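You operate a simulated robot arm through the tools that you are given. There is no shell and no other tool. Be economical: measure what you need, move in short steps, check, and stop when the job is done.

Carry out the task below with a simulated robot arm. There is one attempt and no reset: what you move stays moved.

## Task
Log the hours: set the three dials to what the hour meter shows.
Fine: red dial hundreds, blue tens, green ones; key on to read it, engine stays off, key off at the end.
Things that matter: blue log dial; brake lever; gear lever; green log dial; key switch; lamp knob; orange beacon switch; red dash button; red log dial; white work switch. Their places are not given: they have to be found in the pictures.

It is judged by the outcome, as a careful person would: the job done as asked, and still so three seconds after it is handed in. It fails if anything else is knocked over, pushed out of place, dropped, spilled or broken.

## Robot
A 7-joint arm with a two-finger parallel gripper, fixed in place. Base frame: the origin is at the foot of the arm, x ahead of it, y to its left, z up. Readings come in mm, rad, newtons and seconds.
With the tool pointing down near the work surface it reaches from about 100 to 840 mm from the base axis. Its first joint turns from -2.007 to 2.007 rad. Payload 3.91 kg.
The TCP is the grasp point between the finger pads, 30 mm short of the fingertips. In the tool frame z runs along the fingers and y along their closing line. Largest opening 110 mm; finger width 20, thickness 10; the body of the gripper, 48 by 112 mm, starts 55 mm behind the TCP.
Orientation is told as [roll, pitch, yaw] about the base's x, y, z axes, in that order, counted from this pose: with the fingers straight down and closing along the base's y, the tool's x points along the base's -x, its y along +y and its z along -z.

## Interface
- The arm moves only by the tool arm_command. Its argument "rows" is a list of rows, each a list of 7 numbers: the turn, a rotation vector about the tool's x, y, z in rad, then the shift along the tool's x, y, z in m, then the finger opening in m, from 0 to 0.11. In form: [[rx, ry, rz, x, y, z, hand], ...]. A call has 1 to 12 rows; each row is the pose to reach, as a shift and turn from the pose commanded when the call began, along the tool's axes at that moment. A row lasts 0.2 s, in which the tool goes at most 50 mm and 0.15 rad; a call with a longer step from one row to the next is refused whole, and so is a gripper value outside its range. Where a pose cannot be reached the arm comes as near as it can. A force on the tool above 40 N (or 10 N above the force at the start of the call, whichever is more), or a blocked arm, ends the call early, and 0.2 s more pass. Each finger travels about 153 mm/s and halts on what it meets, pressing with about 31 N; the grip force reading is that of the motor and also rises with nothing between the fingers. The clock runs only during rows and for 0.2 s after the last one: add rows that repeat a pose to give the fingers time. It gives the time, the measured TCP pose, the force on the tool (base axes), the opening and the grip force at its end, in the units of the frame above (readings bear some noise), with the torque about the TCP (base axes, N m) and any sound that the robot's microphone picked up.
- Cameras (640 x 400 px; columns grow to the right, rows downward): "scene" is fixed at [51.1, -497.7, 1219.3]; the picture's right is [0.52, -0.86, 0.00], its down [-0.22, -0.13, -0.97] and it looks along [0.83, 0.50, -0.26] (base axes); focal length 372 px, centre (320, 200). "wrist" rides on the gripper at [72, 17, -103] in the tool frame; the picture's right is [-0.23, 0.97, 0.00], its down [-0.76, -0.18, -0.62] and it looks along [-0.61, -0.14, 0.78] (tool axes); focal length 222 px, centre (320, 200).
- get_image(camera): a new picture of that camera. The clock stands still meanwhile.
- lift_body(by): slides the trunk up (or, below 0, down) by that many mm; the arm rides with it, the base frame stays. It gives what a move gives, with no picture.
- point_at(camera, pixels): for up to 12 pixels [column, row] of the newest picture of that camera ("zoom" is the newest enlarged one), the place [x, y, z] in the base frame of the surface seen there, good to about 2 mm, but the place of the scene camera against the robot may be out by one fixed shift of up to 18 mm in any direction. The clock stands still meanwhile.
- inspect(camera, box): a new picture of the part [left, top, right, bottom] of that camera's present view, enlarged. The clock stands still meanwhile.
- finish_job(): hands the job in; it is judged then, once.

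Go step by step. Measure first, check grasps and placings, and put right what went wrong. The budget is 80 turns and 34 pictures, counting those below and the enlarged ones. Unless the task says otherwise, let go and move clear before handing in, and close with one line.

The tools are called after "Request:" as name(argument=value, ...) on one line, values as JSON. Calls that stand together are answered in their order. arm_command: Moves the arm, as the interface text tells. Its arguments: {"type":"object","properties":{"rows":{"type":"array","items":{"type":"array","items":{"type":"number"}}}},"required":["rows"]} The other tools are called the same way: lift_body (by) slides the trunk up or down; get_image (camera) takes a picture; point_at (camera, pixels) gives the place of the surface under pixels of a picture; inspect (camera, box) takes an enlarged picture of a part of a camera's view; finish_job () hands the job in.

At the start:

```text
clock: 0.0
tool_pos: [513.7, 53.9, 1176.2]
ee_rot: [0.0, 0.0, 0.001]
wrist_force: [-0.9, -0.1, 0.1]
wrist_torque: [0.01, -0.02, -0.03]
width: 109.9
finger_force: 0.0
trunk travel left (down, up): [-850.0, 140.0]
```

scene: 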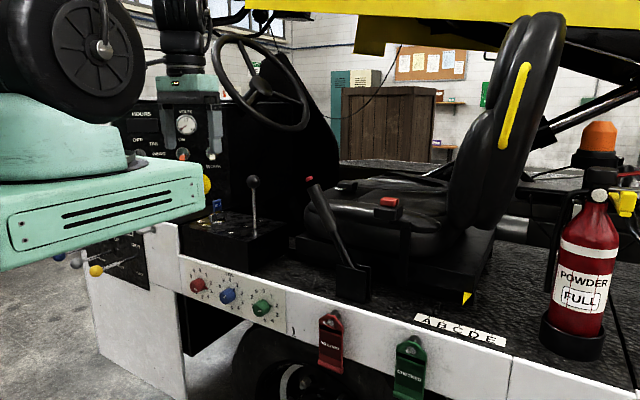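
wrist: 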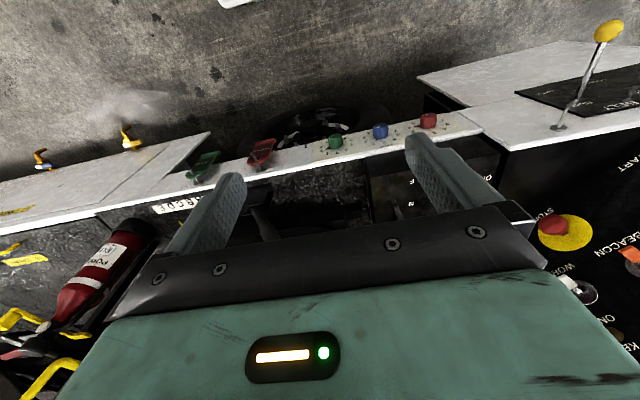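

The scene shows the dash near (170,140) and the three log dials at (197,285), (228,295), (262,307). I'll enlarge both areas.

Request:
inspect(camera="scene", box=[170, 250, 298, 330])

Request:
inspect(camera="scene", box=[100, 90, 244, 180])

Request:
point_at(camera="scene", pixels=[[197, 285], [228, 295], [262, 307], [190, 272], [283, 320], [183, 155], [186, 125], [140, 115], [135, 150]])

Request:
point_at(camera="wrist", pixels=[[335, 141], [380, 131], [428, 120], [552, 225], [630, 252], [582, 290], [610, 335], [400, 135]])

```text
5.00 times, centred on (234, 290) of scene
```

zoom: 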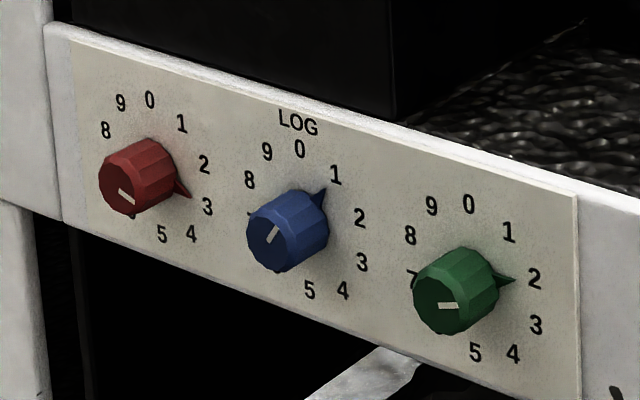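

```text
4.44 times, centred on (172, 135) of scene
```

zoom: 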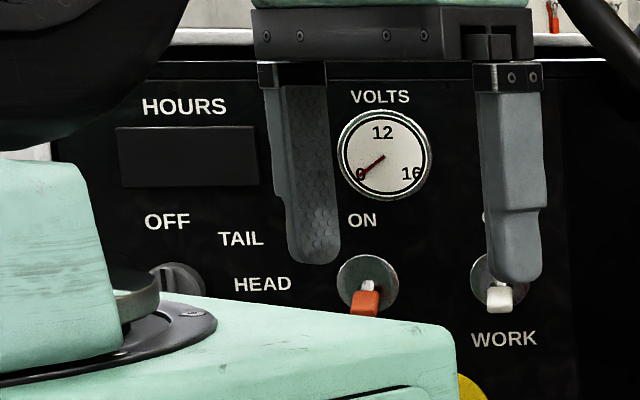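

```text
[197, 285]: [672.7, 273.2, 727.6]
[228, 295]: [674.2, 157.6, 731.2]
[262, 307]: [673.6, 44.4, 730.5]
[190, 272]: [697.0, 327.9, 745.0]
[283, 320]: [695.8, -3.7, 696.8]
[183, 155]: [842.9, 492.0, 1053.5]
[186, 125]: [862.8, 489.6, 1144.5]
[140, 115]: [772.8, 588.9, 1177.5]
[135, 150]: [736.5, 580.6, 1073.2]
```

```text
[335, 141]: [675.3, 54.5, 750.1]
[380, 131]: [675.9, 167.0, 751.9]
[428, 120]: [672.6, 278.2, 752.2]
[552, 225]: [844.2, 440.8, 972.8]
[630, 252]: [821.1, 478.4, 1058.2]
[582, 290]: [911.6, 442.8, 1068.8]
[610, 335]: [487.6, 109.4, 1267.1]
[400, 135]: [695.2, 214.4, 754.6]
```

The meter is blank, with the key off; red reads about 2.7, blue about 1 and green about 2. I'll turn the wrist toward the dash (yaw, then pitch up) to find the key and read the labels.

Request:
arm_command(rows=[[0, 0, -0.14, 0, 0, 0, 0.05], [0, 0, -0.28, 0, 0, 0, 0.03], [0, 0, -0.42, 0, 0, 0, 0.03], [0, 0, -0.56, 0, 0, 0, 0.03], [0, 0, -0.7, 0, 0, 0, 0.03], [0, 0, -0.84, 0, 0, 0, 0.03], [0, 0, -0.98, 0, 0, 0, 0.03]])

Request:
arm_command(rows=[[0, -0.14, 0, 0, 0, 0, 0.03], [0, -0.28, 0, 0, 0, 0, 0.03], [0, -0.42, 0, 0, 0, 0, 0.03], [0, -0.56, 0, 0, 0, 0, 0.03]])

Request:
get_image(camera="wrist")

```text
clock: 1.6
tool_pos: [513.4, 54.0, 1174.8]
ee_rot: [0.0, -0.001, 0.982]
wrist_force: [-0.3, -1.3, 0.4]
wrist_torque: [0.0, 0.01, 0.01]
width: 30.0
finger_force: 0.1
trunk travel left (down, up): [-850.0, 140.0]
```

```text
clock: 2.6
tool_pos: [533.9, 62.2, 1184.2]
ee_rot: [-0.002, -0.56, 0.982]
wrist_force: [-0.9, 1.3, 0.2]
wrist_torque: [-0.05, -0.01, -0.04]
width: 29.8
finger_force: 0.0
out of reach, approached as far as the arm can: row 4
trunk travel left (down, up): [-850.0, 140.0]
```

```text
29 pictures are left
```

wrist: 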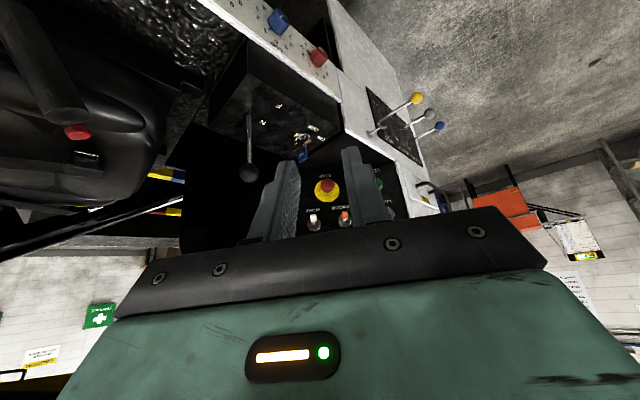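

The dash is visible upside-down between the fingers at (330,200). I'll enlarge it.

Request:
inspect(camera="wrist", box=[230, 90, 454, 230])

Request:
inspect(camera="scene", box=[80, 80, 272, 200])

```text
2.86 times, centred on (342, 160) of wrist
```

zoom: 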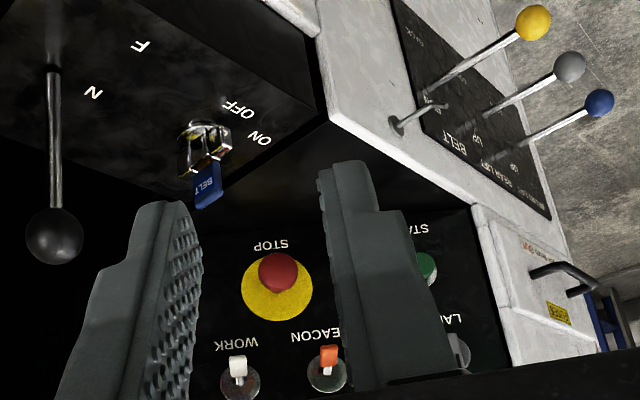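

```text
3.33 times, centred on (176, 140) of scene
```

zoom: 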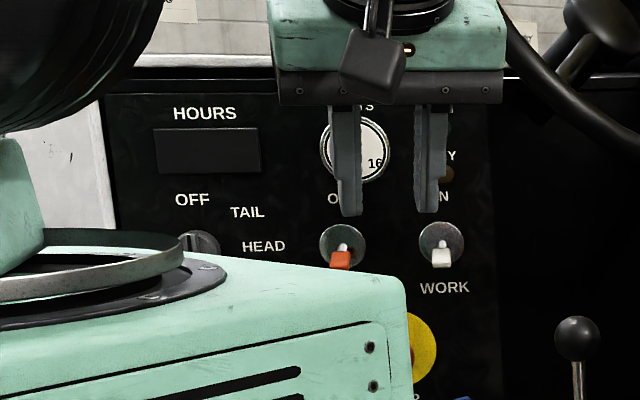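

The key seems to be at the right column above the white work switch (zoom (447,175)). I'll measure obstacles: the steering wheel, the key area, the levers.

Request:
point_at(camera="scene", pixels=[[215, 60], [235, 110], [285, 130], [308, 110], [262, 90], [214, 135], [211, 152], [252, 182], [310, 180], [223, 170], [142, 126], [178, 154]])

Request:
arm_command(rows=[[0, 0, 0, 0.02, 0, -0.04, 0.03], [0, -0.14, 0, 0.03, 0, -0.08, 0.03], [0, -0.28, 0, 0.03, 0, -0.1, 0.03], [0, -0.42, 0, 0.03, 0, -0.1, 0.03]])

Request:
get_image(camera="wrist")

```text
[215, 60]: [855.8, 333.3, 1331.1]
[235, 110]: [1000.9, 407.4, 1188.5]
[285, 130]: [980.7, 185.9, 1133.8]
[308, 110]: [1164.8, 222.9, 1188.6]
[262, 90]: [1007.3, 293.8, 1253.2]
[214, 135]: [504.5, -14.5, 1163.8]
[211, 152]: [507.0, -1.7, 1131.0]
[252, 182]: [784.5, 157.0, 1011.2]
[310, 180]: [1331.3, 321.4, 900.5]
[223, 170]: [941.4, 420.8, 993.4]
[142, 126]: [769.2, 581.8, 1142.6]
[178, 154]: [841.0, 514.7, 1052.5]
```

```text
clock: 3.6
tool_pos: [561.8, -15.7, 1292.2]
ee_rot: [-0.001, -0.983, 0.981]
wrist_force: [0.3, -0.3, -0.2]
wrist_torque: [-0.02, -0.01, -0.03]
width: 30.0
finger_force: 0.0
out of reach, approached as far as the arm can: row 1, 2, 3, 4
trunk travel left (down, up): [-850.0, 140.0]
```

```text
26 pictures are left
```

wrist: 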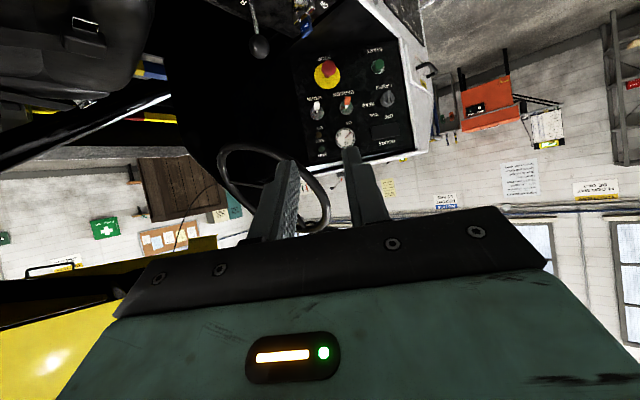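

The whole dash is visible at (300-420, 50-165). I'll enlarge it and measure the controls.

Request:
inspect(camera="wrist", box=[280, 60, 424, 150])

Request:
point_at(camera="wrist", pixels=[[320, 134], [320, 142], [318, 108], [347, 104], [388, 98], [345, 137], [385, 131], [327, 68], [378, 67], [305, 70], [410, 130], [310, 145]])

```text
4.44 times, centred on (352, 105) of wrist
```

zoom: 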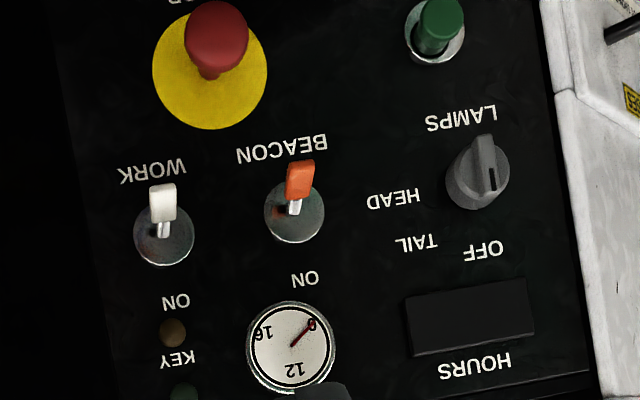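

```text
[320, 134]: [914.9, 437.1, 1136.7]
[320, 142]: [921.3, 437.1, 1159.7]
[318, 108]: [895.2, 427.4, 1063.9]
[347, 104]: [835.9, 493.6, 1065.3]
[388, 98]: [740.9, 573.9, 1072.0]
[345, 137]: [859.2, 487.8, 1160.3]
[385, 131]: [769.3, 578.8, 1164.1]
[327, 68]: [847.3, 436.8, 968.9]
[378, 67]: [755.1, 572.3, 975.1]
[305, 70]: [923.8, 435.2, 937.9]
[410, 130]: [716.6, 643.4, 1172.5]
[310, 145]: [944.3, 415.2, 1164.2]
```

"KEY" on the dash is only a lamp; the key switch with OFF/ON labels and a blue tag appears on the side console at scene (217,205). I'll enlarge there.

Request:
inspect(camera="scene", box=[176, 170, 304, 250])

Request:
point_at(camera="zoom", pixels=[[203, 175], [203, 200], [203, 220], [250, 300], [380, 70], [380, 240], [120, 260], [450, 320], [190, 230], [300, 250]])

```text
5.00 times, centred on (240, 210) of scene
```

zoom: 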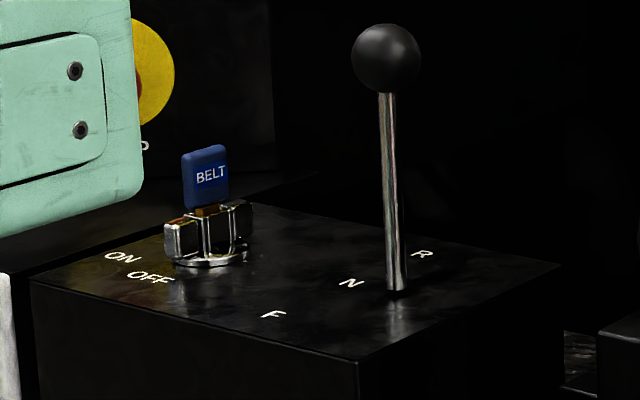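

```text
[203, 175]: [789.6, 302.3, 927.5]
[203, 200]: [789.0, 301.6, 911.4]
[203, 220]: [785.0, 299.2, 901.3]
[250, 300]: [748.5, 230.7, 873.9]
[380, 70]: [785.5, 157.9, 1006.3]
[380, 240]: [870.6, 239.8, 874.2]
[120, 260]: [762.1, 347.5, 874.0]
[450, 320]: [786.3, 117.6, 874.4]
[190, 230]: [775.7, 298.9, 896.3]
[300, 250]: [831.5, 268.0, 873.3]
```

The key switch sits on the console near (785,300,900) with a blue tag on it; OFF and ON are marked beside it. I'll go tool-down and move closer for a view from above.

Request:
arm_command(rows=[[0, 0.14, 0, -0.003, 0.013, 0.033, 0.03], [0, 0.28, 0, -0.005, 0.025, 0.065, 0.03], [0, 0.42, 0, -0.008, 0.038, 0.098, 0.03], [0, 0.56, 0, -0.01, 0.05, 0.13, 0.03], [0, 0.7, 0, -0.013, 0.063, 0.163, 0.03], [0, 0.84, 0, -0.015, 0.075, 0.196, 0.03], [0, 0.983, 0, -0.018, 0.088, 0.229, 0.03]])

Request:
arm_command(rows=[[0, 0, 0.14, 0, 0, 0, 0.03], [0, 0, 0.28, 0, 0, 0, 0.03], [0, 0, 0.42, 0, 0, 0, 0.03], [0, 0, 0.56, 0, 0, 0, 0.03]])

Request:
lift_body(by=-120)

Request:
get_image(camera="wrist")

```text
clock: 5.2
tool_pos: [601.1, 199.7, 1178.1]
ee_rot: [-0.003, 0.006, 0.977]
wrist_force: [1.2, -0.9, -0.3]
wrist_torque: [0.05, -0.01, -0.01]
width: 30.2
finger_force: 0.2
trunk travel left (down, up): [-850.0, 140.0]
```

```text
clock: 6.2
tool_pos: [599.2, 200.7, 1178.2]
ee_rot: [-0.003, 0.004, 0.417]
wrist_force: [0.8, -1.0, 0.1]
wrist_torque: [0.01, 0.0, -0.01]
width: 30.2
finger_force: 0.1
trunk travel left (down, up): [-850.0, 140.0]
```

```text
clock: 7.7
tool_pos: [600.8, 199.2, 1057.0]
ee_rot: [-0.002, 0.002, 0.42]
wrist_force: [-0.2, 0.0, 0.3]
wrist_torque: [0.0, 0.02, 0.01]
width: 30.2
finger_force: 0.0
trunk travel left (down, up): [-730.0, 260.0]
```

```text
23 pictures are left
```

wrist: 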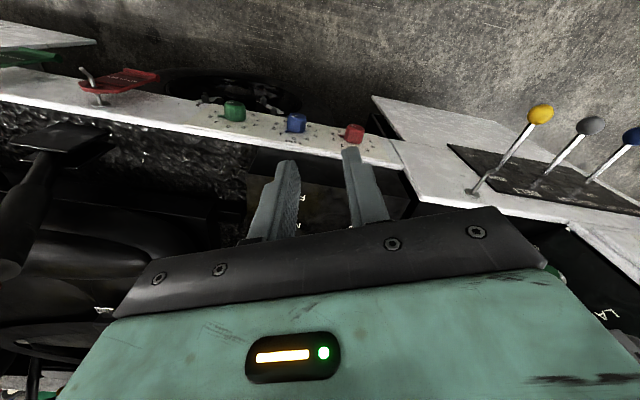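

From here the gripper hides the key. I'll move forward and pitch up by 0.5 so the key falls in the upper half of the picture.

Request:
arm_command(rows=[[0, -0.125, 0, -0.025, 0.006, 0.01, 0.03], [0, -0.25, 0, -0.05, 0.012, 0.02, 0.03], [0, -0.375, 0, -0.075, 0.018, 0.03, 0.03], [0, -0.5, 0, -0.1, 0.024, 0.04, 0.03]])

Request:
get_image(camera="wrist")

```text
clock: 8.7
tool_pos: [683.4, 263.7, 1016.9]
ee_rot: [-0.003, -0.5, 0.42]
wrist_force: [-1.1, -0.6, -0.5]
wrist_torque: [0.01, 0.01, 0.04]
width: 29.8
finger_force: 0.0
trunk travel left (down, up): [-730.0, 260.0]
```

```text
22 pictures are left
```

wrist: 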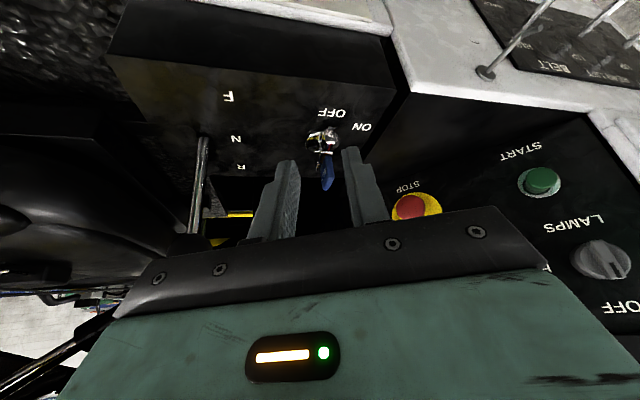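

Request:
inspect(camera="wrist", box=[280, 100, 376, 200])

Request:
point_at(camera="wrist", pixels=[[331, 113], [362, 127], [312, 136], [320, 140], [329, 145], [338, 138], [327, 130], [325, 170], [330, 180], [311, 148], [322, 155], [202, 140]])

```text
4.00 times, centred on (328, 150) of wrist
```

zoom: 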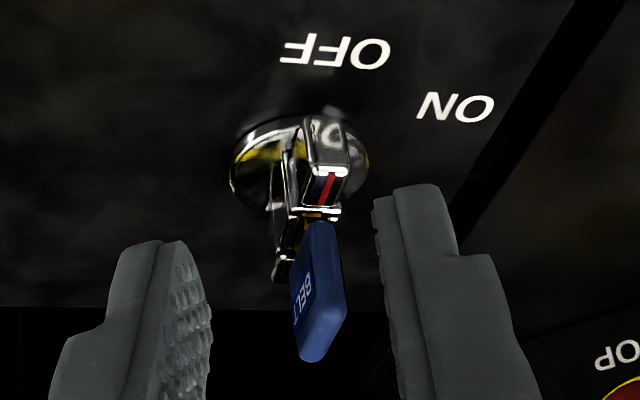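

```text
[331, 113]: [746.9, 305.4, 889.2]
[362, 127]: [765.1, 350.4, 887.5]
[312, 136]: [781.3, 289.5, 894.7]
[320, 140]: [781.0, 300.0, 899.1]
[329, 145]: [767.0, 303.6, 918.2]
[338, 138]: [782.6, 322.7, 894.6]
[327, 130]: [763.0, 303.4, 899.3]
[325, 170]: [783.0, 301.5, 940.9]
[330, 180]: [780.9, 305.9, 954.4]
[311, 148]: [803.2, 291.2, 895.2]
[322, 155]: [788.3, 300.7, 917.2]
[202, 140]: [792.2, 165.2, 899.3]
```

The key is a chrome bar knob with a red pointer toward OFF (-x) and a blue key slab on top; ON lies about 60° clockwise from above. I'll take more points to fix its centre and thickness.

Request:
point_at(camera="zoom", pixels=[[237, 170], [365, 160], [320, 120], [330, 190], [313, 182], [345, 184], [318, 180], [285, 265], [310, 212], [335, 212], [298, 340], [325, 350]])

Request:
inspect(camera="scene", box=[196, 190, 244, 220])

```text
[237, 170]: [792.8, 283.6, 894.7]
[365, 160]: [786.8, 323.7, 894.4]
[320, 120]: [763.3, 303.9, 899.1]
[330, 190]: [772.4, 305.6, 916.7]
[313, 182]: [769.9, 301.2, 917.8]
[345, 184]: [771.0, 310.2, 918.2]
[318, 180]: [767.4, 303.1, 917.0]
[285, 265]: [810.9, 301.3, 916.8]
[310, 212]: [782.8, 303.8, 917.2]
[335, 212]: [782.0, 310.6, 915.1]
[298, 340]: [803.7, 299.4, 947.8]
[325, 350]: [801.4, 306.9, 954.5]
```

```text
13.33 times, centred on (220, 205) of scene
```

zoom: 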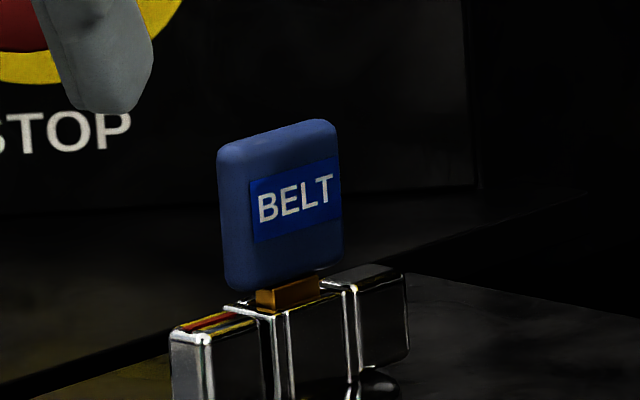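

Bar centre is about (788,304), thickness about 10 mm, bar z 899–917, slab top 955. I'll go tool-down, yaw 0, above it with the fingers open 60 mm.

Request:
arm_command(rows=[[0, 0.125, 0, -0.006, 0, -0.011, 0.06], [0, 0.25, 0, -0.012, 0, -0.022, 0.06], [0, 0.375, 0, -0.018, 0, -0.033, 0.06], [0, 0.5, 0, -0.024, 0, -0.044, 0.06]])

Request:
arm_command(rows=[[0, 0, 0.14, -0.037, -0.002, 0, 0.06], [0, 0, 0.28, -0.074, -0.004, 0, 0.06], [0, 0, 0.42, -0.112, -0.006, 0, 0.06]])

Request:
get_image(camera="wrist")

```text
clock: 9.7
tool_pos: [680.7, 262.6, 1066.3]
ee_rot: [-0.002, 0.007, 0.419]
wrist_force: [-0.4, 0.2, -0.2]
wrist_torque: [0.01, -0.03, -0.01]
width: 60.1
finger_force: 0.1
trunk travel left (down, up): [-730.0, 260.0]
```

```text
clock: 10.5
tool_pos: [786.2, 301.1, 1067.1]
ee_rot: [-0.004, 0.002, -0.001]
wrist_force: [-0.1, -0.7, 1.4]
wrist_torque: [0.02, -0.02, 0.02]
width: 60.3
finger_force: 0.0
trunk travel left (down, up): [-730.0, 260.0]
```

```text
19 pictures are left
```

wrist: 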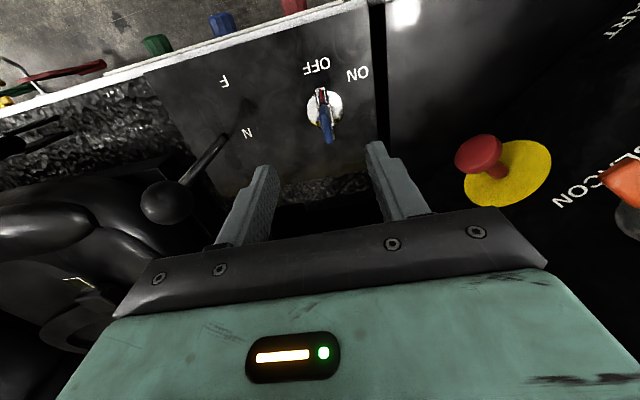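

The arm reached above the key. I'll re-measure the key (326,107) and the STOP button before descending.

Request:
point_at(camera="wrist", pixels=[[322, 95], [325, 120], [328, 138], [309, 108], [343, 108], [478, 152], [630, 180], [165, 200], [321, 88]])

Request:
arm_command(rows=[[0, 0, 0, -0.002, 0.002, 0.035, 0.06], [0, 0, 0, -0.002, 0.002, 0.07, 0.06]])

```text
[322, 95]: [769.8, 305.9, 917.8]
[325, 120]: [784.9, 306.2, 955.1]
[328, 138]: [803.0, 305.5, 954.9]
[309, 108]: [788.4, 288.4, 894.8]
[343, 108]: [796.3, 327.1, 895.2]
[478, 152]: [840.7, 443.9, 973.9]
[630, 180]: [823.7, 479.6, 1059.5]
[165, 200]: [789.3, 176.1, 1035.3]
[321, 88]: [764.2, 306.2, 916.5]
```

```text
clock: 11.1
tool_pos: [788.4, 305.1, 996.2]
ee_rot: [-0.003, 0.001, 0.0]
wrist_force: [-0.2, -1.7, 0.5]
wrist_torque: [-0.01, 0.0, -0.01]
width: 60.0
finger_force: 0.0
trunk travel left (down, up): [-730.0, 260.0]
```

Request:
arm_command(rows=[[0, 0, 0, 0, 0.001, 0.03, 0.06], [0, 0, 0, 0, 0.001, 0.063, 0.06], [0, 0, 0, 0, 0.001, 0.063, 0.0], [0, 0, 0, 0, 0.001, 0.063, 0.0], [0, 0, 0, 0, 0.001, 0.063, 0.0]])

Request:
get_image(camera="wrist")

```text
clock: 12.3
tool_pos: [787.9, 304.4, 934.1]
ee_rot: [-0.001, 0.001, 0.0]
wrist_force: [-1.3, 1.8, -3.7]
wrist_torque: [0.35, -1.25, -0.04]
width: 16.5
finger_force: 44.8
trunk travel left (down, up): [-730.0, 260.0]
```

```text
18 pictures are left
```

wrist: 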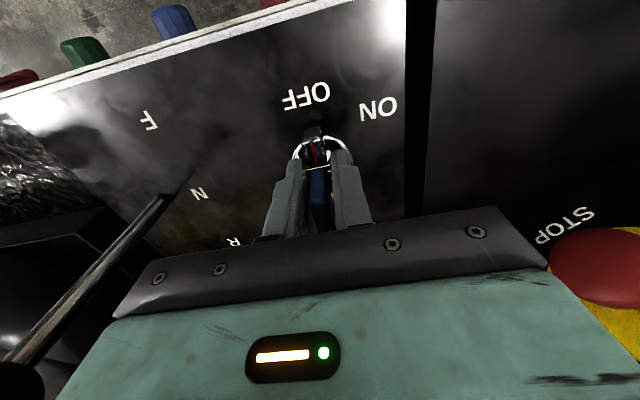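

The grip is on the bar (width 16.5). I'll turn clockwise from above toward ON.

Request:
arm_command(rows=[[0, 0, 0.12, 0, 0, 0, 0.0], [0, 0, 0.24, 0, 0, 0, 0.0], [0, 0, 0.36, 0, 0, 0, 0.0], [0, 0, 0.48, 0, 0, 0, 0.0], [0, 0, 0.6, 0, 0, 0, 0.0], [0, 0, 0.72, 0, 0, 0, 0.0], [0, 0, 0.84, 0, 0, 0, 0.0], [0, 0, 0.96, 0, 0, 0, 0.0]])

Request:
get_image(camera="wrist")

```text
clock: 13.8
tool_pos: [789.8, 309.1, 935.1]
ee_rot: [0.01, -0.001, -0.755]
wrist_force: [11.9, 13.7, -8.3]
wrist_torque: [-0.58, -0.48, 0.13]
width: 16.3
finger_force: 44.8
trunk travel left (down, up): [-730.0, 260.0]
stopped in row 7: the force on the tool passed its limit at 41 N (the readings are from after the stop); the commanded pose is now the measured one
```

```text
17 pictures are left
```

wrist: 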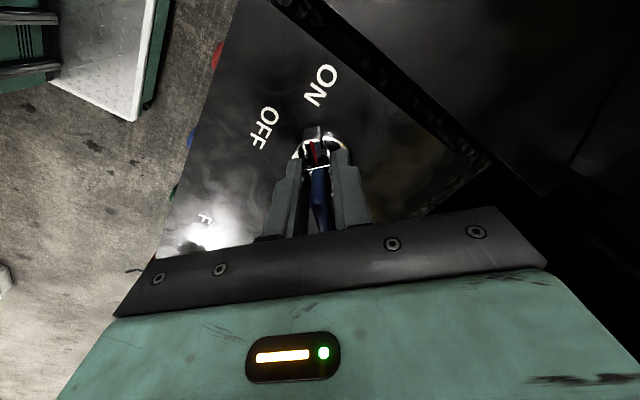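

It stopped at about 43° with some side force. I'll check the dash lamp and meter from the scene camera.

Request:
inspect(camera="scene", box=[100, 85, 260, 185])

```text
4.00 times, centred on (180, 135) of scene
```

zoom: 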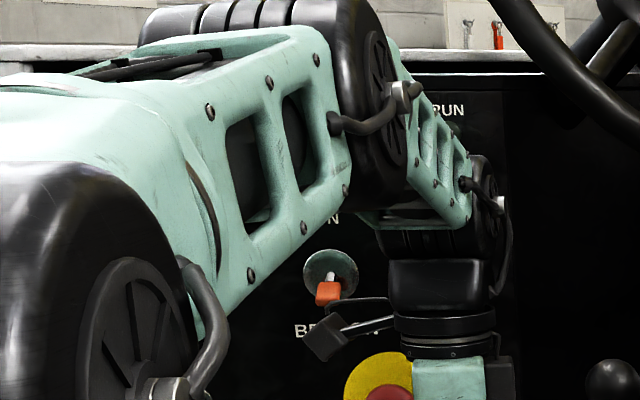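

The arm hides the dash. The drift implies the hub centre is about 7 mm ahead of my grip, at roughly (795,304), so I'll continue turning about that centre.

Request:
arm_command(rows=[[0, 0, 0.09, 0, 0.0007, 0, 0.0], [0, 0, 0.18, 0, 0.0013, 0, 0.0], [0, 0, 0.27, 0, 0.002, 0, 0.0], [0, 0, 0.34, 0, 0.0026, 0, 0.0]])

Request:
get_image(camera="wrist")

```text
clock: 14.8
tool_pos: [790.5, 310.8, 933.7]
ee_rot: [0.005, 0.001, -1.099]
wrist_force: [14.5, 16.1, -12.9]
wrist_torque: [0.53, -0.04, 1.03]
width: 17.2
finger_force: 45.2
trunk travel left (down, up): [-730.0, 260.0]
```

```text
15 pictures are left
```

wrist: 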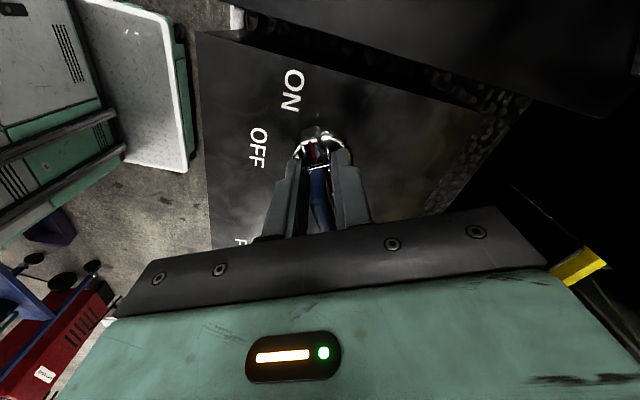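

The bar now resists (torque about 1 N m, width grew), so it's likely at its ON stop. I'll open, rise and look.

Request:
arm_command(rows=[[0, 0, 0, 0, 0, 0, 0.06], [0, 0, 0, 0, 0, 0, 0.06], [0, 0, 0, 0, 0, -0.04, 0.06], [0, 0, 0, 0, 0, -0.08, 0.06], [0, 0, 0, 0, 0, -0.13, 0.06]])

Request:
get_image(camera="wrist")

```text
clock: 16.0
tool_pos: [791.1, 309.7, 1064.3]
ee_rot: [0.006, 0.002, -1.095]
wrist_force: [1.1, 1.1, -0.5]
wrist_torque: [0.0, 0.03, -0.01]
width: 60.0
finger_force: 0.0
trunk travel left (down, up): [-730.0, 260.0]
```

```text
14 pictures are left
```

wrist: 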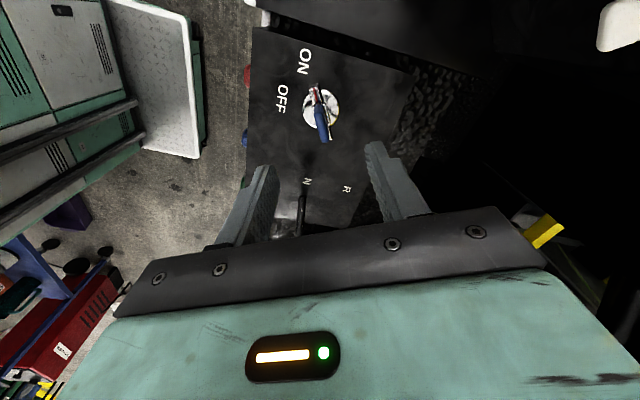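

The pointer now lies toward ON. I'll retreat to clear the scene camera and then read the meter.

Request:
arm_command(rows=[[0, 0, -0.137, 0.011, -0.021, 0, 0.06], [0, 0, -0.274, 0.022, -0.042, 0, 0.06], [0, 0, -0.411, 0.033, -0.063, 0, 0.06], [0, 0, -0.548, 0.044, -0.085, 0, 0.06], [0, 0, -0.685, 0.055, -0.106, 0, 0.06], [0, 0, -0.822, 0.066, -0.127, 0, 0.06], [0, 0, -0.959, 0.077, -0.148, 0, 0.06], [0, 0, -1.095, 0.087, -0.169, 0, 0.06]])

Request:
arm_command(rows=[[0, 0, 0, 0.017, -0.045, 0, 0.06], [0, 0, 0, 0.034, -0.09, 0, 0.06], [0, 0, 0, 0.051, -0.135, 0, 0.06], [0, 0, 0, 0.068, -0.18, 0, 0.06], [0, 0, 0, 0.086, -0.225, 0, 0.06], [0, 0, 0, 0.1, -0.25, 0, 0.06]])

Request:
inspect(camera="scene", box=[80, 80, 272, 200])

```text
clock: 17.8
tool_pos: [600.4, 311.7, 1065.2]
ee_rot: [0.005, -0.006, 0.0]
wrist_force: [0.2, -0.8, -0.2]
wrist_torque: [-0.01, -0.03, -0.02]
width: 60.1
finger_force: 0.1
trunk travel left (down, up): [-730.0, 260.0]
```

```text
clock: 19.2
tool_pos: [498.3, 61.2, 1061.2]
ee_rot: [0.002, -0.004, -0.002]
wrist_force: [0.4, 0.5, -0.4]
wrist_torque: [0.01, 0.02, -0.01]
width: 59.9
finger_force: 0.0
trunk travel left (down, up): [-730.0, 260.0]
```

```text
3.33 times, centred on (176, 140) of scene
```

zoom: 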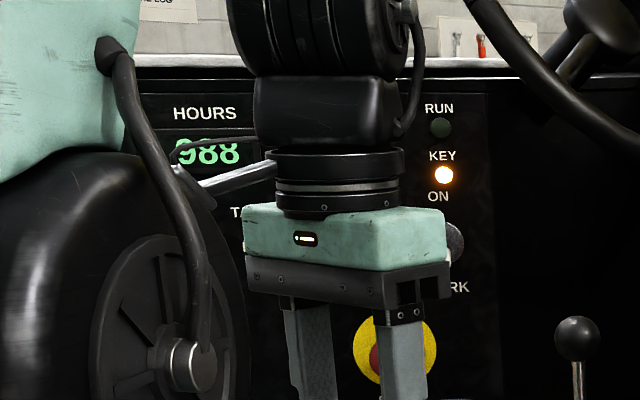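

The KEY lamp is lit and RUN is dark; the meter reads something like "988" but is partly hidden. I'll lower the trunk, as the dials need it anyway, and re-read.

Request:
lift_body(by=-250)

Request:
inspect(camera="scene", box=[100, 90, 180, 140])

```text
clock: 21.8
tool_pos: [499.4, 60.6, 811.1]
ee_rot: [0.004, -0.006, -0.001]
wrist_force: [-0.4, 0.0, 0.9]
wrist_torque: [-0.01, 0.01, 0.01]
width: 60.1
finger_force: 0.1
trunk travel left (down, up): [-480.0, 510.0]
```

```text
8.00 times, centred on (140, 115) of scene
```

zoom: 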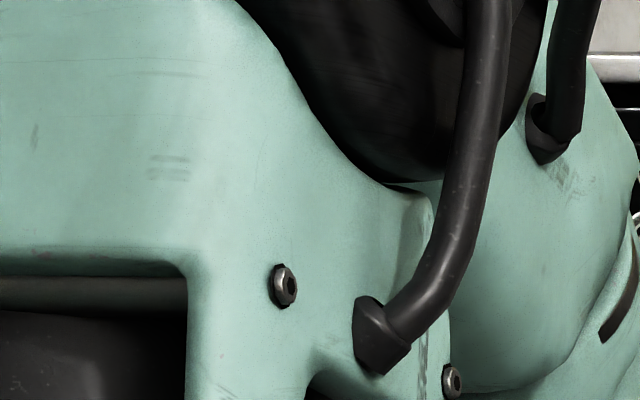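

The upper arm hides the meter here. I'll pitch the tool to horizontal with some yaw, so the wrist camera sees the dash from below; the horizontal pose suits the dials too.

Request:
arm_command(rows=[[0, -0.14, 0, 0, 0, 0, 0.05], [0, -0.28, 0, 0, 0, 0, 0.05], [0, -0.42, 0, 0, 0, 0, 0.05], [0, -0.56, 0, 0, 0, 0, 0.05], [0, -0.7, 0, 0, 0, 0, 0.05], [0, -0.84, 0, 0, 0, 0, 0.05], [0, -0.98, 0, 0, 0, 0, 0.05], [0, -1.12, 0, 0, 0, 0, 0.05], [0, -1.26, 0, 0, 0, 0, 0.05], [0, -1.4, 0, 0, 0, 0, 0.05], [0, -1.48, 0, 0, 0, 0, 0.05], [0, -1.571, 0, 0, 0, 0, 0.05]])

Request:
arm_command(rows=[[-0.14, 0, 0, 0, 0, 0, 0.05], [-0.28, 0, 0, 0, 0, 0, 0.05], [-0.42, 0, 0, 0, 0, 0, 0.05]])

```text
clock: 24.4
tool_pos: [554.0, 122.8, 830.0]
ee_rot: [2.383, -1.569, -2.385]
wrist_force: [0.2, 0.2, -0.1]
wrist_torque: [-0.01, 0.0, 0.0]
width: 50.1
finger_force: 0.0
out of reach, approached as far as the arm can: row 4, 5, 6, 7, 8, 9, 10, 11, 12
trunk travel left (down, up): [-480.0, 510.0]
```

```text
clock: 25.2
tool_pos: [583.8, 161.5, 811.0]
ee_rot: [2.872, -1.564, -2.452]
wrist_force: [-0.3, 0.2, -0.3]
wrist_torque: [-0.01, 0.02, 0.02]
width: 50.0
finger_force: 0.1
out of reach, approached as far as the arm can: row 1, 2, 3
trunk travel left (down, up): [-480.0, 510.0]
```

Request:
get_image(camera="wrist")

```text
11 pictures are left
```

wrist: 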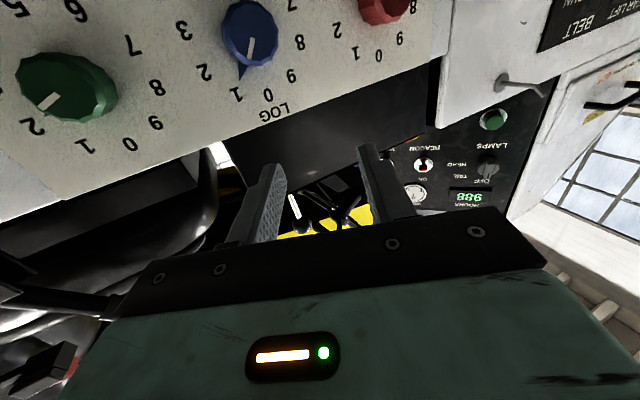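

The meter is visible upside-down at (470,197) with three green digits. I'll enlarge it.

Request:
inspect(camera="wrist", box=[430, 180, 510, 215])

Request:
point_at(camera="wrist", pixels=[[48, 101], [110, 97], [78, 62], [252, 42], [240, 70], [268, 35], [385, 5], [130, 143], [240, 95], [60, 90], [33, 125], [245, 20]])

```text
8.00 times, centred on (470, 198) of wrist
```

zoom: 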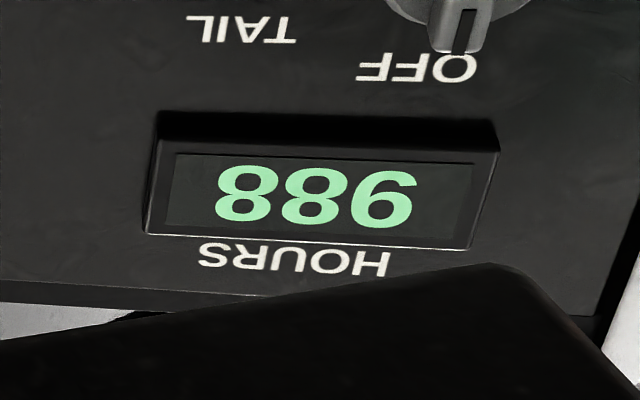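

```text
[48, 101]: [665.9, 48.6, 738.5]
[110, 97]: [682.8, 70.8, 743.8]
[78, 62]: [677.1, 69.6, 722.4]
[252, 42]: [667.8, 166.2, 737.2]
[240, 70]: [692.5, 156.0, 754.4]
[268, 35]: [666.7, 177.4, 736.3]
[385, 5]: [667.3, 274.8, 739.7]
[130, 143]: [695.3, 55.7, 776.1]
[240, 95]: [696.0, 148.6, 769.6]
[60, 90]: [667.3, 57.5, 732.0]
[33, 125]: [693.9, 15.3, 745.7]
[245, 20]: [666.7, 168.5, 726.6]
```

The meter reads 988 (rightmost glyph in this upside-down view is an inverted 9, matching the upright scene view). Dial centres are about y 55/167/279, z 734, caps x 666–690, now at red 3, blue 1, green 2. I'll line up with the blue dial first.

Request:
lift_body(by=-77)

Request:
arm_command(rows=[[0.14, 0, 0, 0, -0.004, 0.014, 0.065], [0.28, 0, 0, 0, -0.009, 0.028, 0.065], [0.42, 0, 0, 0, -0.0137, 0.044, 0.065]])

Request:
get_image(camera="wrist")

```text
clock: 26.3
tool_pos: [585.3, 161.9, 733.6]
ee_rot: [2.853, -1.562, -2.437]
wrist_force: [-0.4, 0.4, -0.2]
wrist_torque: [0.0, -0.02, 0.0]
width: 50.2
finger_force: 0.0
trunk travel left (down, up): [-403.0, 587.0]
```

```text
clock: 27.1
tool_pos: [630.7, 167.8, 736.0]
ee_rot: [2.386, -1.566, -2.391]
wrist_force: [0.0, -0.4, 0.3]
wrist_torque: [-0.02, -0.03, 0.0]
width: 64.8
finger_force: 0.1
trunk travel left (down, up): [-403.0, 587.0]
```

```text
9 pictures are left
```

wrist: 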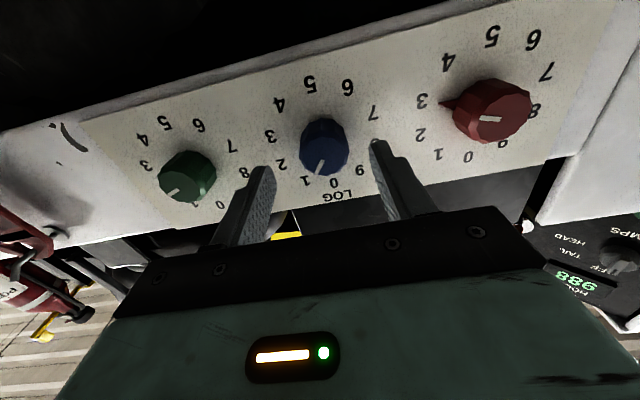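

All dials are visible with full rings. I'll measure opposite labels to fix the centres.

Request:
point_at(camera="wrist", pixels=[[334, 183], [310, 84], [281, 163], [374, 111], [220, 205], [165, 123], [233, 145], [468, 157], [492, 36], [420, 135], [547, 70], [324, 150]])

```text
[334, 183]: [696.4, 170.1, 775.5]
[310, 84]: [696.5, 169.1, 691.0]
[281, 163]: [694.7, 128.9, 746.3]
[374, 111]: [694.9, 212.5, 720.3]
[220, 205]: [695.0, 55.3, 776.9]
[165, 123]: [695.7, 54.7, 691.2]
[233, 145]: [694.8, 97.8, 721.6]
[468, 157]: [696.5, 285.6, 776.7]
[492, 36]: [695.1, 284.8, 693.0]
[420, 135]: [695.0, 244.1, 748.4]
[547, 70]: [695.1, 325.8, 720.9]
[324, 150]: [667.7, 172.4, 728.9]
```

Centres: green (55.5,734), blue (170,733.5), red (285,734.7). I'll roll +0.94, advance over the blue dial and close.

Request:
arm_command(rows=[[0, 0, 0.135, 0.0025, 0.0022, 0, 0.065], [0, 0, 0.27, 0.0025, 0.0022, 0, 0.065], [0, 0, 0.405, 0.0025, 0.0022, 0, 0.065], [0, 0, 0.54, 0.0025, 0.0022, 0, 0.065], [0, 0, 0.675, 0.0025, 0.0022, 0, 0.065], [0, 0, 0.81, 0.0025, 0.0022, 0, 0.065], [0, 0, 0.942, 0.0025, 0.0022, 0, 0.065]])

Request:
arm_command(rows=[[0, 0, 0, 0, 0, 0.014, 0.065], [0, 0, 0, 0, 0, 0.026, 0.065], [0, 0, 0, 0, 0, 0.026, 0.0], [0, 0, 0, 0, 0, 0.026, 0.0], [0, 0, 0, 0, 0, 0.026, 0.0]])

```text
clock: 28.4
tool_pos: [665.3, 175.2, 747.6]
ee_rot: [1.57, -0.884, -1.566]
wrist_force: [-17.0, -6.5, 5.5]
wrist_torque: [-0.32, 0.09, -0.8]
width: 65.6
finger_force: 0.2
out of reach, approached as far as the arm can: row 3, 4, 5, 6
trunk travel left (down, up): [-403.0, 587.0]
stopped in row 6: the force on the tool passed its limit at 77 N (the readings are from after the stop); the commanded pose is now the measured one
```

```text
clock: 28.7
tool_pos: [665.0, 176.9, 747.7]
ee_rot: [1.566, -0.887, -1.561]
wrist_force: [-24.0, -8.9, 7.2]
wrist_torque: [-0.48, 0.16, -1.02]
width: 66.1
finger_force: 1.6
trunk travel left (down, up): [-403.0, 587.0]
stopped in row 1: the force on the tool passed its limit at 64 N (the readings are from after the stop); the commanded pose is now the measured one
```

The positive roll went out of reach and drifted forward until the tips touched the panel. I'll back off gently and check.

Request:
arm_command(rows=[[0, 0, 0, 0, 0, -0.015, 0.066], [0, 0, 0, 0, 0, -0.035, 0.066]])

Request:
get_image(camera="wrist")

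```text
clock: 29.3
tool_pos: [665.5, 179.0, 752.8]
ee_rot: [1.555, -0.888, -1.552]
wrist_force: [2.7, -5.9, -10.1]
wrist_torque: [0.08, 0.22, -0.11]
width: 71.1
finger_force: 5.3
out of reach, approached as far as the arm can: row 1, 2
trunk travel left (down, up): [-403.0, 587.0]
```

```text
8 pictures are left
```

wrist: 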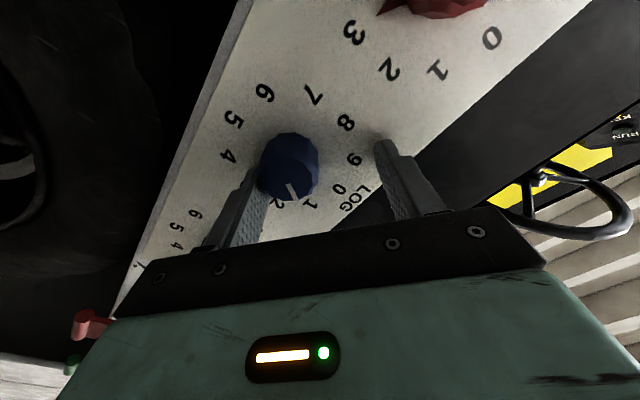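

Backing off isn't reachable at this roll, and one finger is beside the blue knob. I'll open wide, unroll most of the way and then back off.

Request:
arm_command(rows=[[0, 0, 0, 0, 0, 0, 0.105], [0, 0, 0, 0, 0, 0, 0.105], [0, 0, -0.14, 0, 0, 0, 0.105], [0, 0, -0.28, 0, 0, 0, 0.105], [0, 0, -0.42, 0, 0, 0, 0.105], [0, 0, -0.56, 0, 0, 0, 0.105]])

```text
clock: 30.7
tool_pos: [664.3, 179.0, 754.3]
ee_rot: [1.538, -1.449, -1.532]
wrist_force: [-0.8, -1.0, 0.8]
wrist_torque: [0.02, 0.05, 0.0]
width: 104.9
finger_force: 0.1
trunk travel left (down, up): [-403.0, 587.0]
```

Request:
arm_command(rows=[[0, 0, -0.06, 0, 0, -0.015, 0.105], [0, 0, -0.12, 0, 0, -0.032, 0.105]])

```text
clock: 31.3
tool_pos: [632.1, 179.7, 753.7]
ee_rot: [0.975, -1.566, -0.969]
wrist_force: [0.0, -0.2, 0.5]
wrist_torque: [-0.03, 0.0, 0.01]
width: 105.2
finger_force: 0.2
trunk travel left (down, up): [-403.0, 587.0]
```

Free again at roll 0. I'll recentre on blue and test the negative roll in small steps with the tips clear of the cap.

Request:
arm_command(rows=[[0, 0, 0, 0.0202, -0.0097, -0.008, 0.065], [0, 0, -0.14, 0.0202, -0.0097, -0.008, 0.065], [0, 0, -0.28, 0.0202, -0.0097, -0.008, 0.065], [0, 0, -0.42, 0.0202, -0.0097, -0.008, 0.065]])

```text
clock: 32.3
tool_pos: [624.2, 170.0, 733.6]
ee_rot: [-1.56, -1.154, 1.568]
wrist_force: [0.4, 0.4, -0.1]
wrist_torque: [-0.02, -0.04, 0.02]
width: 65.0
finger_force: 0.0
trunk travel left (down, up): [-403.0, 587.0]
```

Negative roll works with no drift. I'll test further.

Request:
arm_command(rows=[[0, 0, -0.14, 0, 0, 0, 0.065], [0, 0, -0.28, 0, 0, 0, 0.065], [0, 0, -0.42, 0, 0, 0, 0.065]])

Request:
arm_command(rows=[[0, 0, -0.14, 0, 0, 0, 0.065], [0, 0, -0.28, 0, 0, 0, 0.065], [0, 0, -0.42, 0, 0, 0, 0.065]])

Request:
arm_command(rows=[[0, 0, -0.14, 0, 0, 0, 0.065], [0, 0, -0.28, 0, 0, 0, 0.065], [0, 0, -0.42, 0, 0, 0, 0.065]])

```text
clock: 33.1
tool_pos: [623.2, 169.4, 734.7]
ee_rot: [-1.566, -0.732, 1.574]
wrist_force: [0.6, 0.6, 0.2]
wrist_torque: [0.02, 0.0, 0.01]
width: 65.0
finger_force: 0.1
trunk travel left (down, up): [-403.0, 587.0]
```

```text
clock: 33.9
tool_pos: [624.5, 171.1, 734.8]
ee_rot: [-1.568, -0.314, 1.579]
wrist_force: [0.4, -0.2, 0.4]
wrist_torque: [-0.02, 0.0, -0.01]
width: 64.7
finger_force: 0.0
trunk travel left (down, up): [-403.0, 587.0]
```

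```text
clock: 34.7
tool_pos: [624.1, 171.3, 734.4]
ee_rot: [-1.567, 0.107, 1.579]
wrist_force: [-0.2, -0.4, 0.1]
wrist_torque: [-0.02, 0.02, 0.02]
width: 64.8
finger_force: 0.1
trunk travel left (down, up): [-403.0, 587.0]
```

Roll −1.68 is fine; I'll test on to about −2.5.

Request:
arm_command(rows=[[0, 0, -0.14, 0, 0, 0, 0.065], [0, 0, -0.28, 0, 0, 0, 0.065], [0, 0, -0.42, 0, 0, 0, 0.065]])

Request:
arm_command(rows=[[0, 0, -0.14, 0, 0, 0, 0.065], [0, 0, -0.28, 0, 0, 0, 0.065], [0, 0, -0.42, 0, 0, 0, 0.065]])

Request:
inspect(camera="wrist", box=[180, 40, 500, 240])

```text
clock: 35.5
tool_pos: [623.7, 170.9, 734.4]
ee_rot: [-1.567, 0.526, 1.58]
wrist_force: [-0.1, 0.8, 0.7]
wrist_torque: [0.0, 0.0, -0.01]
width: 64.7
finger_force: 0.1
trunk travel left (down, up): [-403.0, 587.0]
```

```text
clock: 36.3
tool_pos: [623.8, 170.3, 734.2]
ee_rot: [-1.565, 0.947, 1.583]
wrist_force: [0.4, -0.4, -0.5]
wrist_torque: [-0.01, 0.02, 0.02]
width: 64.9
finger_force: 0.1
trunk travel left (down, up): [-403.0, 587.0]
```

```text
2.00 times, centred on (340, 140) of wrist
```

zoom: 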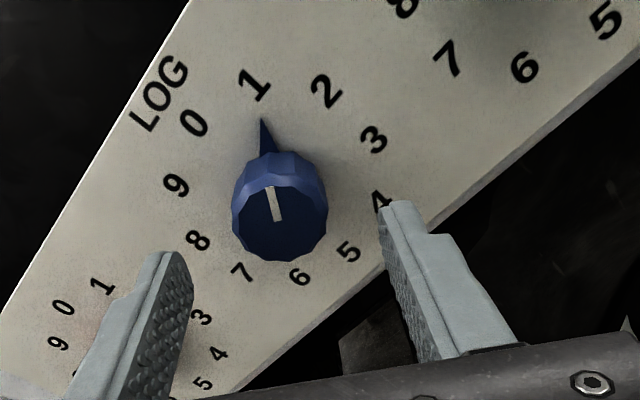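

Blue still points at 1 and roll −2.5 is reachable. I'll roll back to about −0.36, then advance and grip blue.

Request:
arm_command(rows=[[0, 0, 0.145, 0, 0, 0, 0.065], [0, 0, 0.29, 0, 0, 0, 0.065], [0, 0, 0.435, 0, 0, 0, 0.065], [0, 0, 0.58, 0, 0, 0, 0.065], [0, 0, 0.725, 0, 0, 0, 0.065], [0, 0, 0.87, 0, 0, 0, 0.065], [0, 0, 1.015, 0, 0, 0, 0.065], [0, 0, 1.16, 0, 0, 0, 0.065], [0, 0, 1.305, 0, 0, 0, 0.065], [0, 0, 1.45, 0, 0, 0, 0.065], [0, 0, 1.595, 0, 0, 0, 0.065], [0, 0, 1.74, 0, 0, 0, 0.065]])

Request:
arm_command(rows=[[0, 0, 0.14, 0, 0, 0, 0.065], [0, 0, 0.28, 0, 0, 0, 0.065], [0, 0, 0.42, 0, 0, 0, 0.065]])

Request:
arm_command(rows=[[0, 0, 0, 0, 0, 0.016, 0.065], [0, 0, 0, 0, 0, 0.031, 0.065]])

```text
clock: 38.9
tool_pos: [623.6, 171.2, 735.3]
ee_rot: [-1.564, -0.8, 1.575]
wrist_force: [-0.1, 0.1, 0.4]
wrist_torque: [0.01, 0.03, 0.01]
width: 64.7
finger_force: 0.0
trunk travel left (down, up): [-403.0, 587.0]
```

```text
clock: 39.7
tool_pos: [624.5, 170.2, 735.4]
ee_rot: [-1.562, -1.22, 1.569]
wrist_force: [0.0, 0.7, 0.3]
wrist_torque: [0.0, 0.0, 0.0]
width: 65.0
finger_force: 0.0
trunk travel left (down, up): [-403.0, 587.0]
```

```text
clock: 40.3
tool_pos: [655.6, 170.3, 735.3]
ee_rot: [-1.56, -1.216, 1.569]
wrist_force: [-0.1, -0.2, 0.4]
wrist_torque: [0.01, 0.01, 0.02]
width: 64.9
finger_force: 0.0
trunk travel left (down, up): [-403.0, 587.0]
```

Request:
arm_command(rows=[[0, 0, 0, 0.0013, 0, 0, 0.04], [0, 0, 0, 0.0013, 0, 0, 0.0], [0, 0, 0, 0.0013, 0, 0, 0.0], [0, 0, 0, 0.0013, 0, 0, 0.0]])

```text
clock: 41.3
tool_pos: [655.4, 169.2, 734.4]
ee_rot: [-1.564, -1.217, 1.571]
wrist_force: [0.0, -2.8, 3.3]
wrist_torque: [-0.01, -0.16, -0.1]
width: 35.0
finger_force: 44.9
trunk travel left (down, up): [-403.0, 587.0]
```

Gripped at 35 mm. I'll turn counter-clockwise by 108° (1→8).

Request:
arm_command(rows=[[0, 0, -0.145, 0, 0, 0, 0], [0, 0, -0.29, 0, 0, 0, 0], [0, 0, -0.435, 0, 0, 0, 0], [0, 0, -0.58, 0, 0, 0, 0], [0, 0, -0.725, 0, 0, 0, 0], [0, 0, -0.87, 0, 0, 0, 0], [0, 0, -1.015, 0, 0, 0, 0], [0, 0, -1.16, 0, 0, 0, 0], [0, 0, -1.305, 0, 0, 0, 0], [0, 0, -1.45, 0, 0, 0, 0], [0, 0, -1.595, 0, 0, 0, 0], [0, 0, -1.74, 0, 0, 0, 0]])

Request:
arm_command(rows=[[0, 0, -0.08, 0, 0, 0, 0], [0, 0, -0.145, 0, 0, 0, 0], [0, 0, -0.145, 0, 0, 0, 0]])

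```text
clock: 43.9
tool_pos: [653.7, 171.2, 734.2]
ee_rot: [-1.571, 0.526, 1.583]
wrist_force: [-3.1, 3.5, 20.3]
wrist_torque: [0.86, -0.55, 0.14]
width: 34.6
finger_force: 45.0
trunk travel left (down, up): [-403.0, 587.0]
```

```text
clock: 44.7
tool_pos: [654.3, 168.4, 733.8]
ee_rot: [-1.57, 0.669, 1.58]
wrist_force: [-4.7, 8.3, 22.6]
wrist_torque: [0.45, -0.66, 0.46]
width: 35.1
finger_force: 45.4
trunk travel left (down, up): [-403.0, 587.0]
```

Rotation is done. I'll release, back off and look; at this roll the camera should see the dial.

Request:
arm_command(rows=[[0, 0, 0, 0, 0, 0, 0.065], [0, 0, 0, 0, 0, 0, 0.065], [0, 0, 0, 0, 0, -0.015, 0.065], [0, 0, 0, 0, 0, -0.03, 0.065]])

Request:
inspect(camera="wrist", box=[180, 40, 500, 240])

```text
clock: 45.7
tool_pos: [625.0, 168.2, 732.5]
ee_rot: [-1.565, 0.668, 1.581]
wrist_force: [-0.1, -0.2, -0.3]
wrist_torque: [0.0, -0.01, -0.02]
width: 64.9
finger_force: 0.1
trunk travel left (down, up): [-403.0, 587.0]
```

```text
2.00 times, centred on (340, 140) of wrist
```

zoom: 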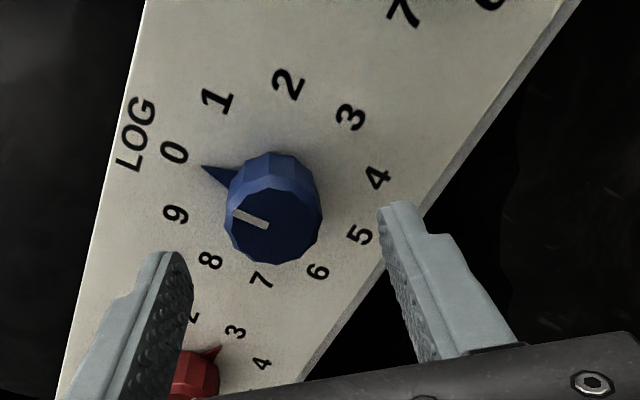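

Blue moved only to 0 and slipped there, so there is likely a stop below 0. I'll turn clockwise instead: re-grip at roll −2.6 and turn +144° (0→4).

Request:
arm_command(rows=[[0, 0, -0.13, -0.0008, -0.0019, 0, 0.065], [0, 0, -0.26, -0.0008, -0.0019, 0, 0.065], [0, 0, -0.36, -0.0008, -0.0019, 0, 0.065], [0, 0, -0.36, -0.0008, -0.0019, 0.015, 0.065], [0, 0, -0.36, -0.0008, -0.0019, 0.031, 0.065], [0, 0, -0.36, -0.0008, -0.0019, 0.031, 0.03], [0, 0, -0.36, -0.0008, -0.0019, 0.031, 0.0], [0, 0, -0.36, -0.0008, -0.0019, 0.031, 0.0], [0, 0, -0.36, -0.0008, -0.0019, 0.031, 0.0]])

Request:
arm_command(rows=[[0, 0, 0.145, 0, 0, 0, 0], [0, 0, 0.29, 0, 0, 0, 0], [0, 0, 0.435, 0, 0, 0, 0], [0, 0, 0.58, 0, 0, 0, 0], [0, 0, 0.725, 0, 0, 0, 0], [0, 0, 0.87, 0, 0, 0, 0], [0, 0, 1.015, 0, 0, 0, 0], [0, 0, 1.16, 0, 0, 0, 0], [0, 0, 1.305, 0, 0, 0, 0]])

```text
clock: 47.7
tool_pos: [656.9, 171.6, 734.7]
ee_rot: [-1.563, 1.03, 1.584]
wrist_force: [-3.4, -6.2, -3.9]
wrist_torque: [0.0, -0.02, -0.26]
width: 34.8
finger_force: 45.0
trunk travel left (down, up): [-403.0, 587.0]
```

```text
clock: 49.7
tool_pos: [656.7, 170.8, 735.1]
ee_rot: [-1.569, -0.278, 1.576]
wrist_force: [18.4, -13.1, 12.5]
wrist_torque: [-0.09, -0.43, 0.17]
width: 35.2
finger_force: 45.8
trunk travel left (down, up): [-403.0, 587.0]
```

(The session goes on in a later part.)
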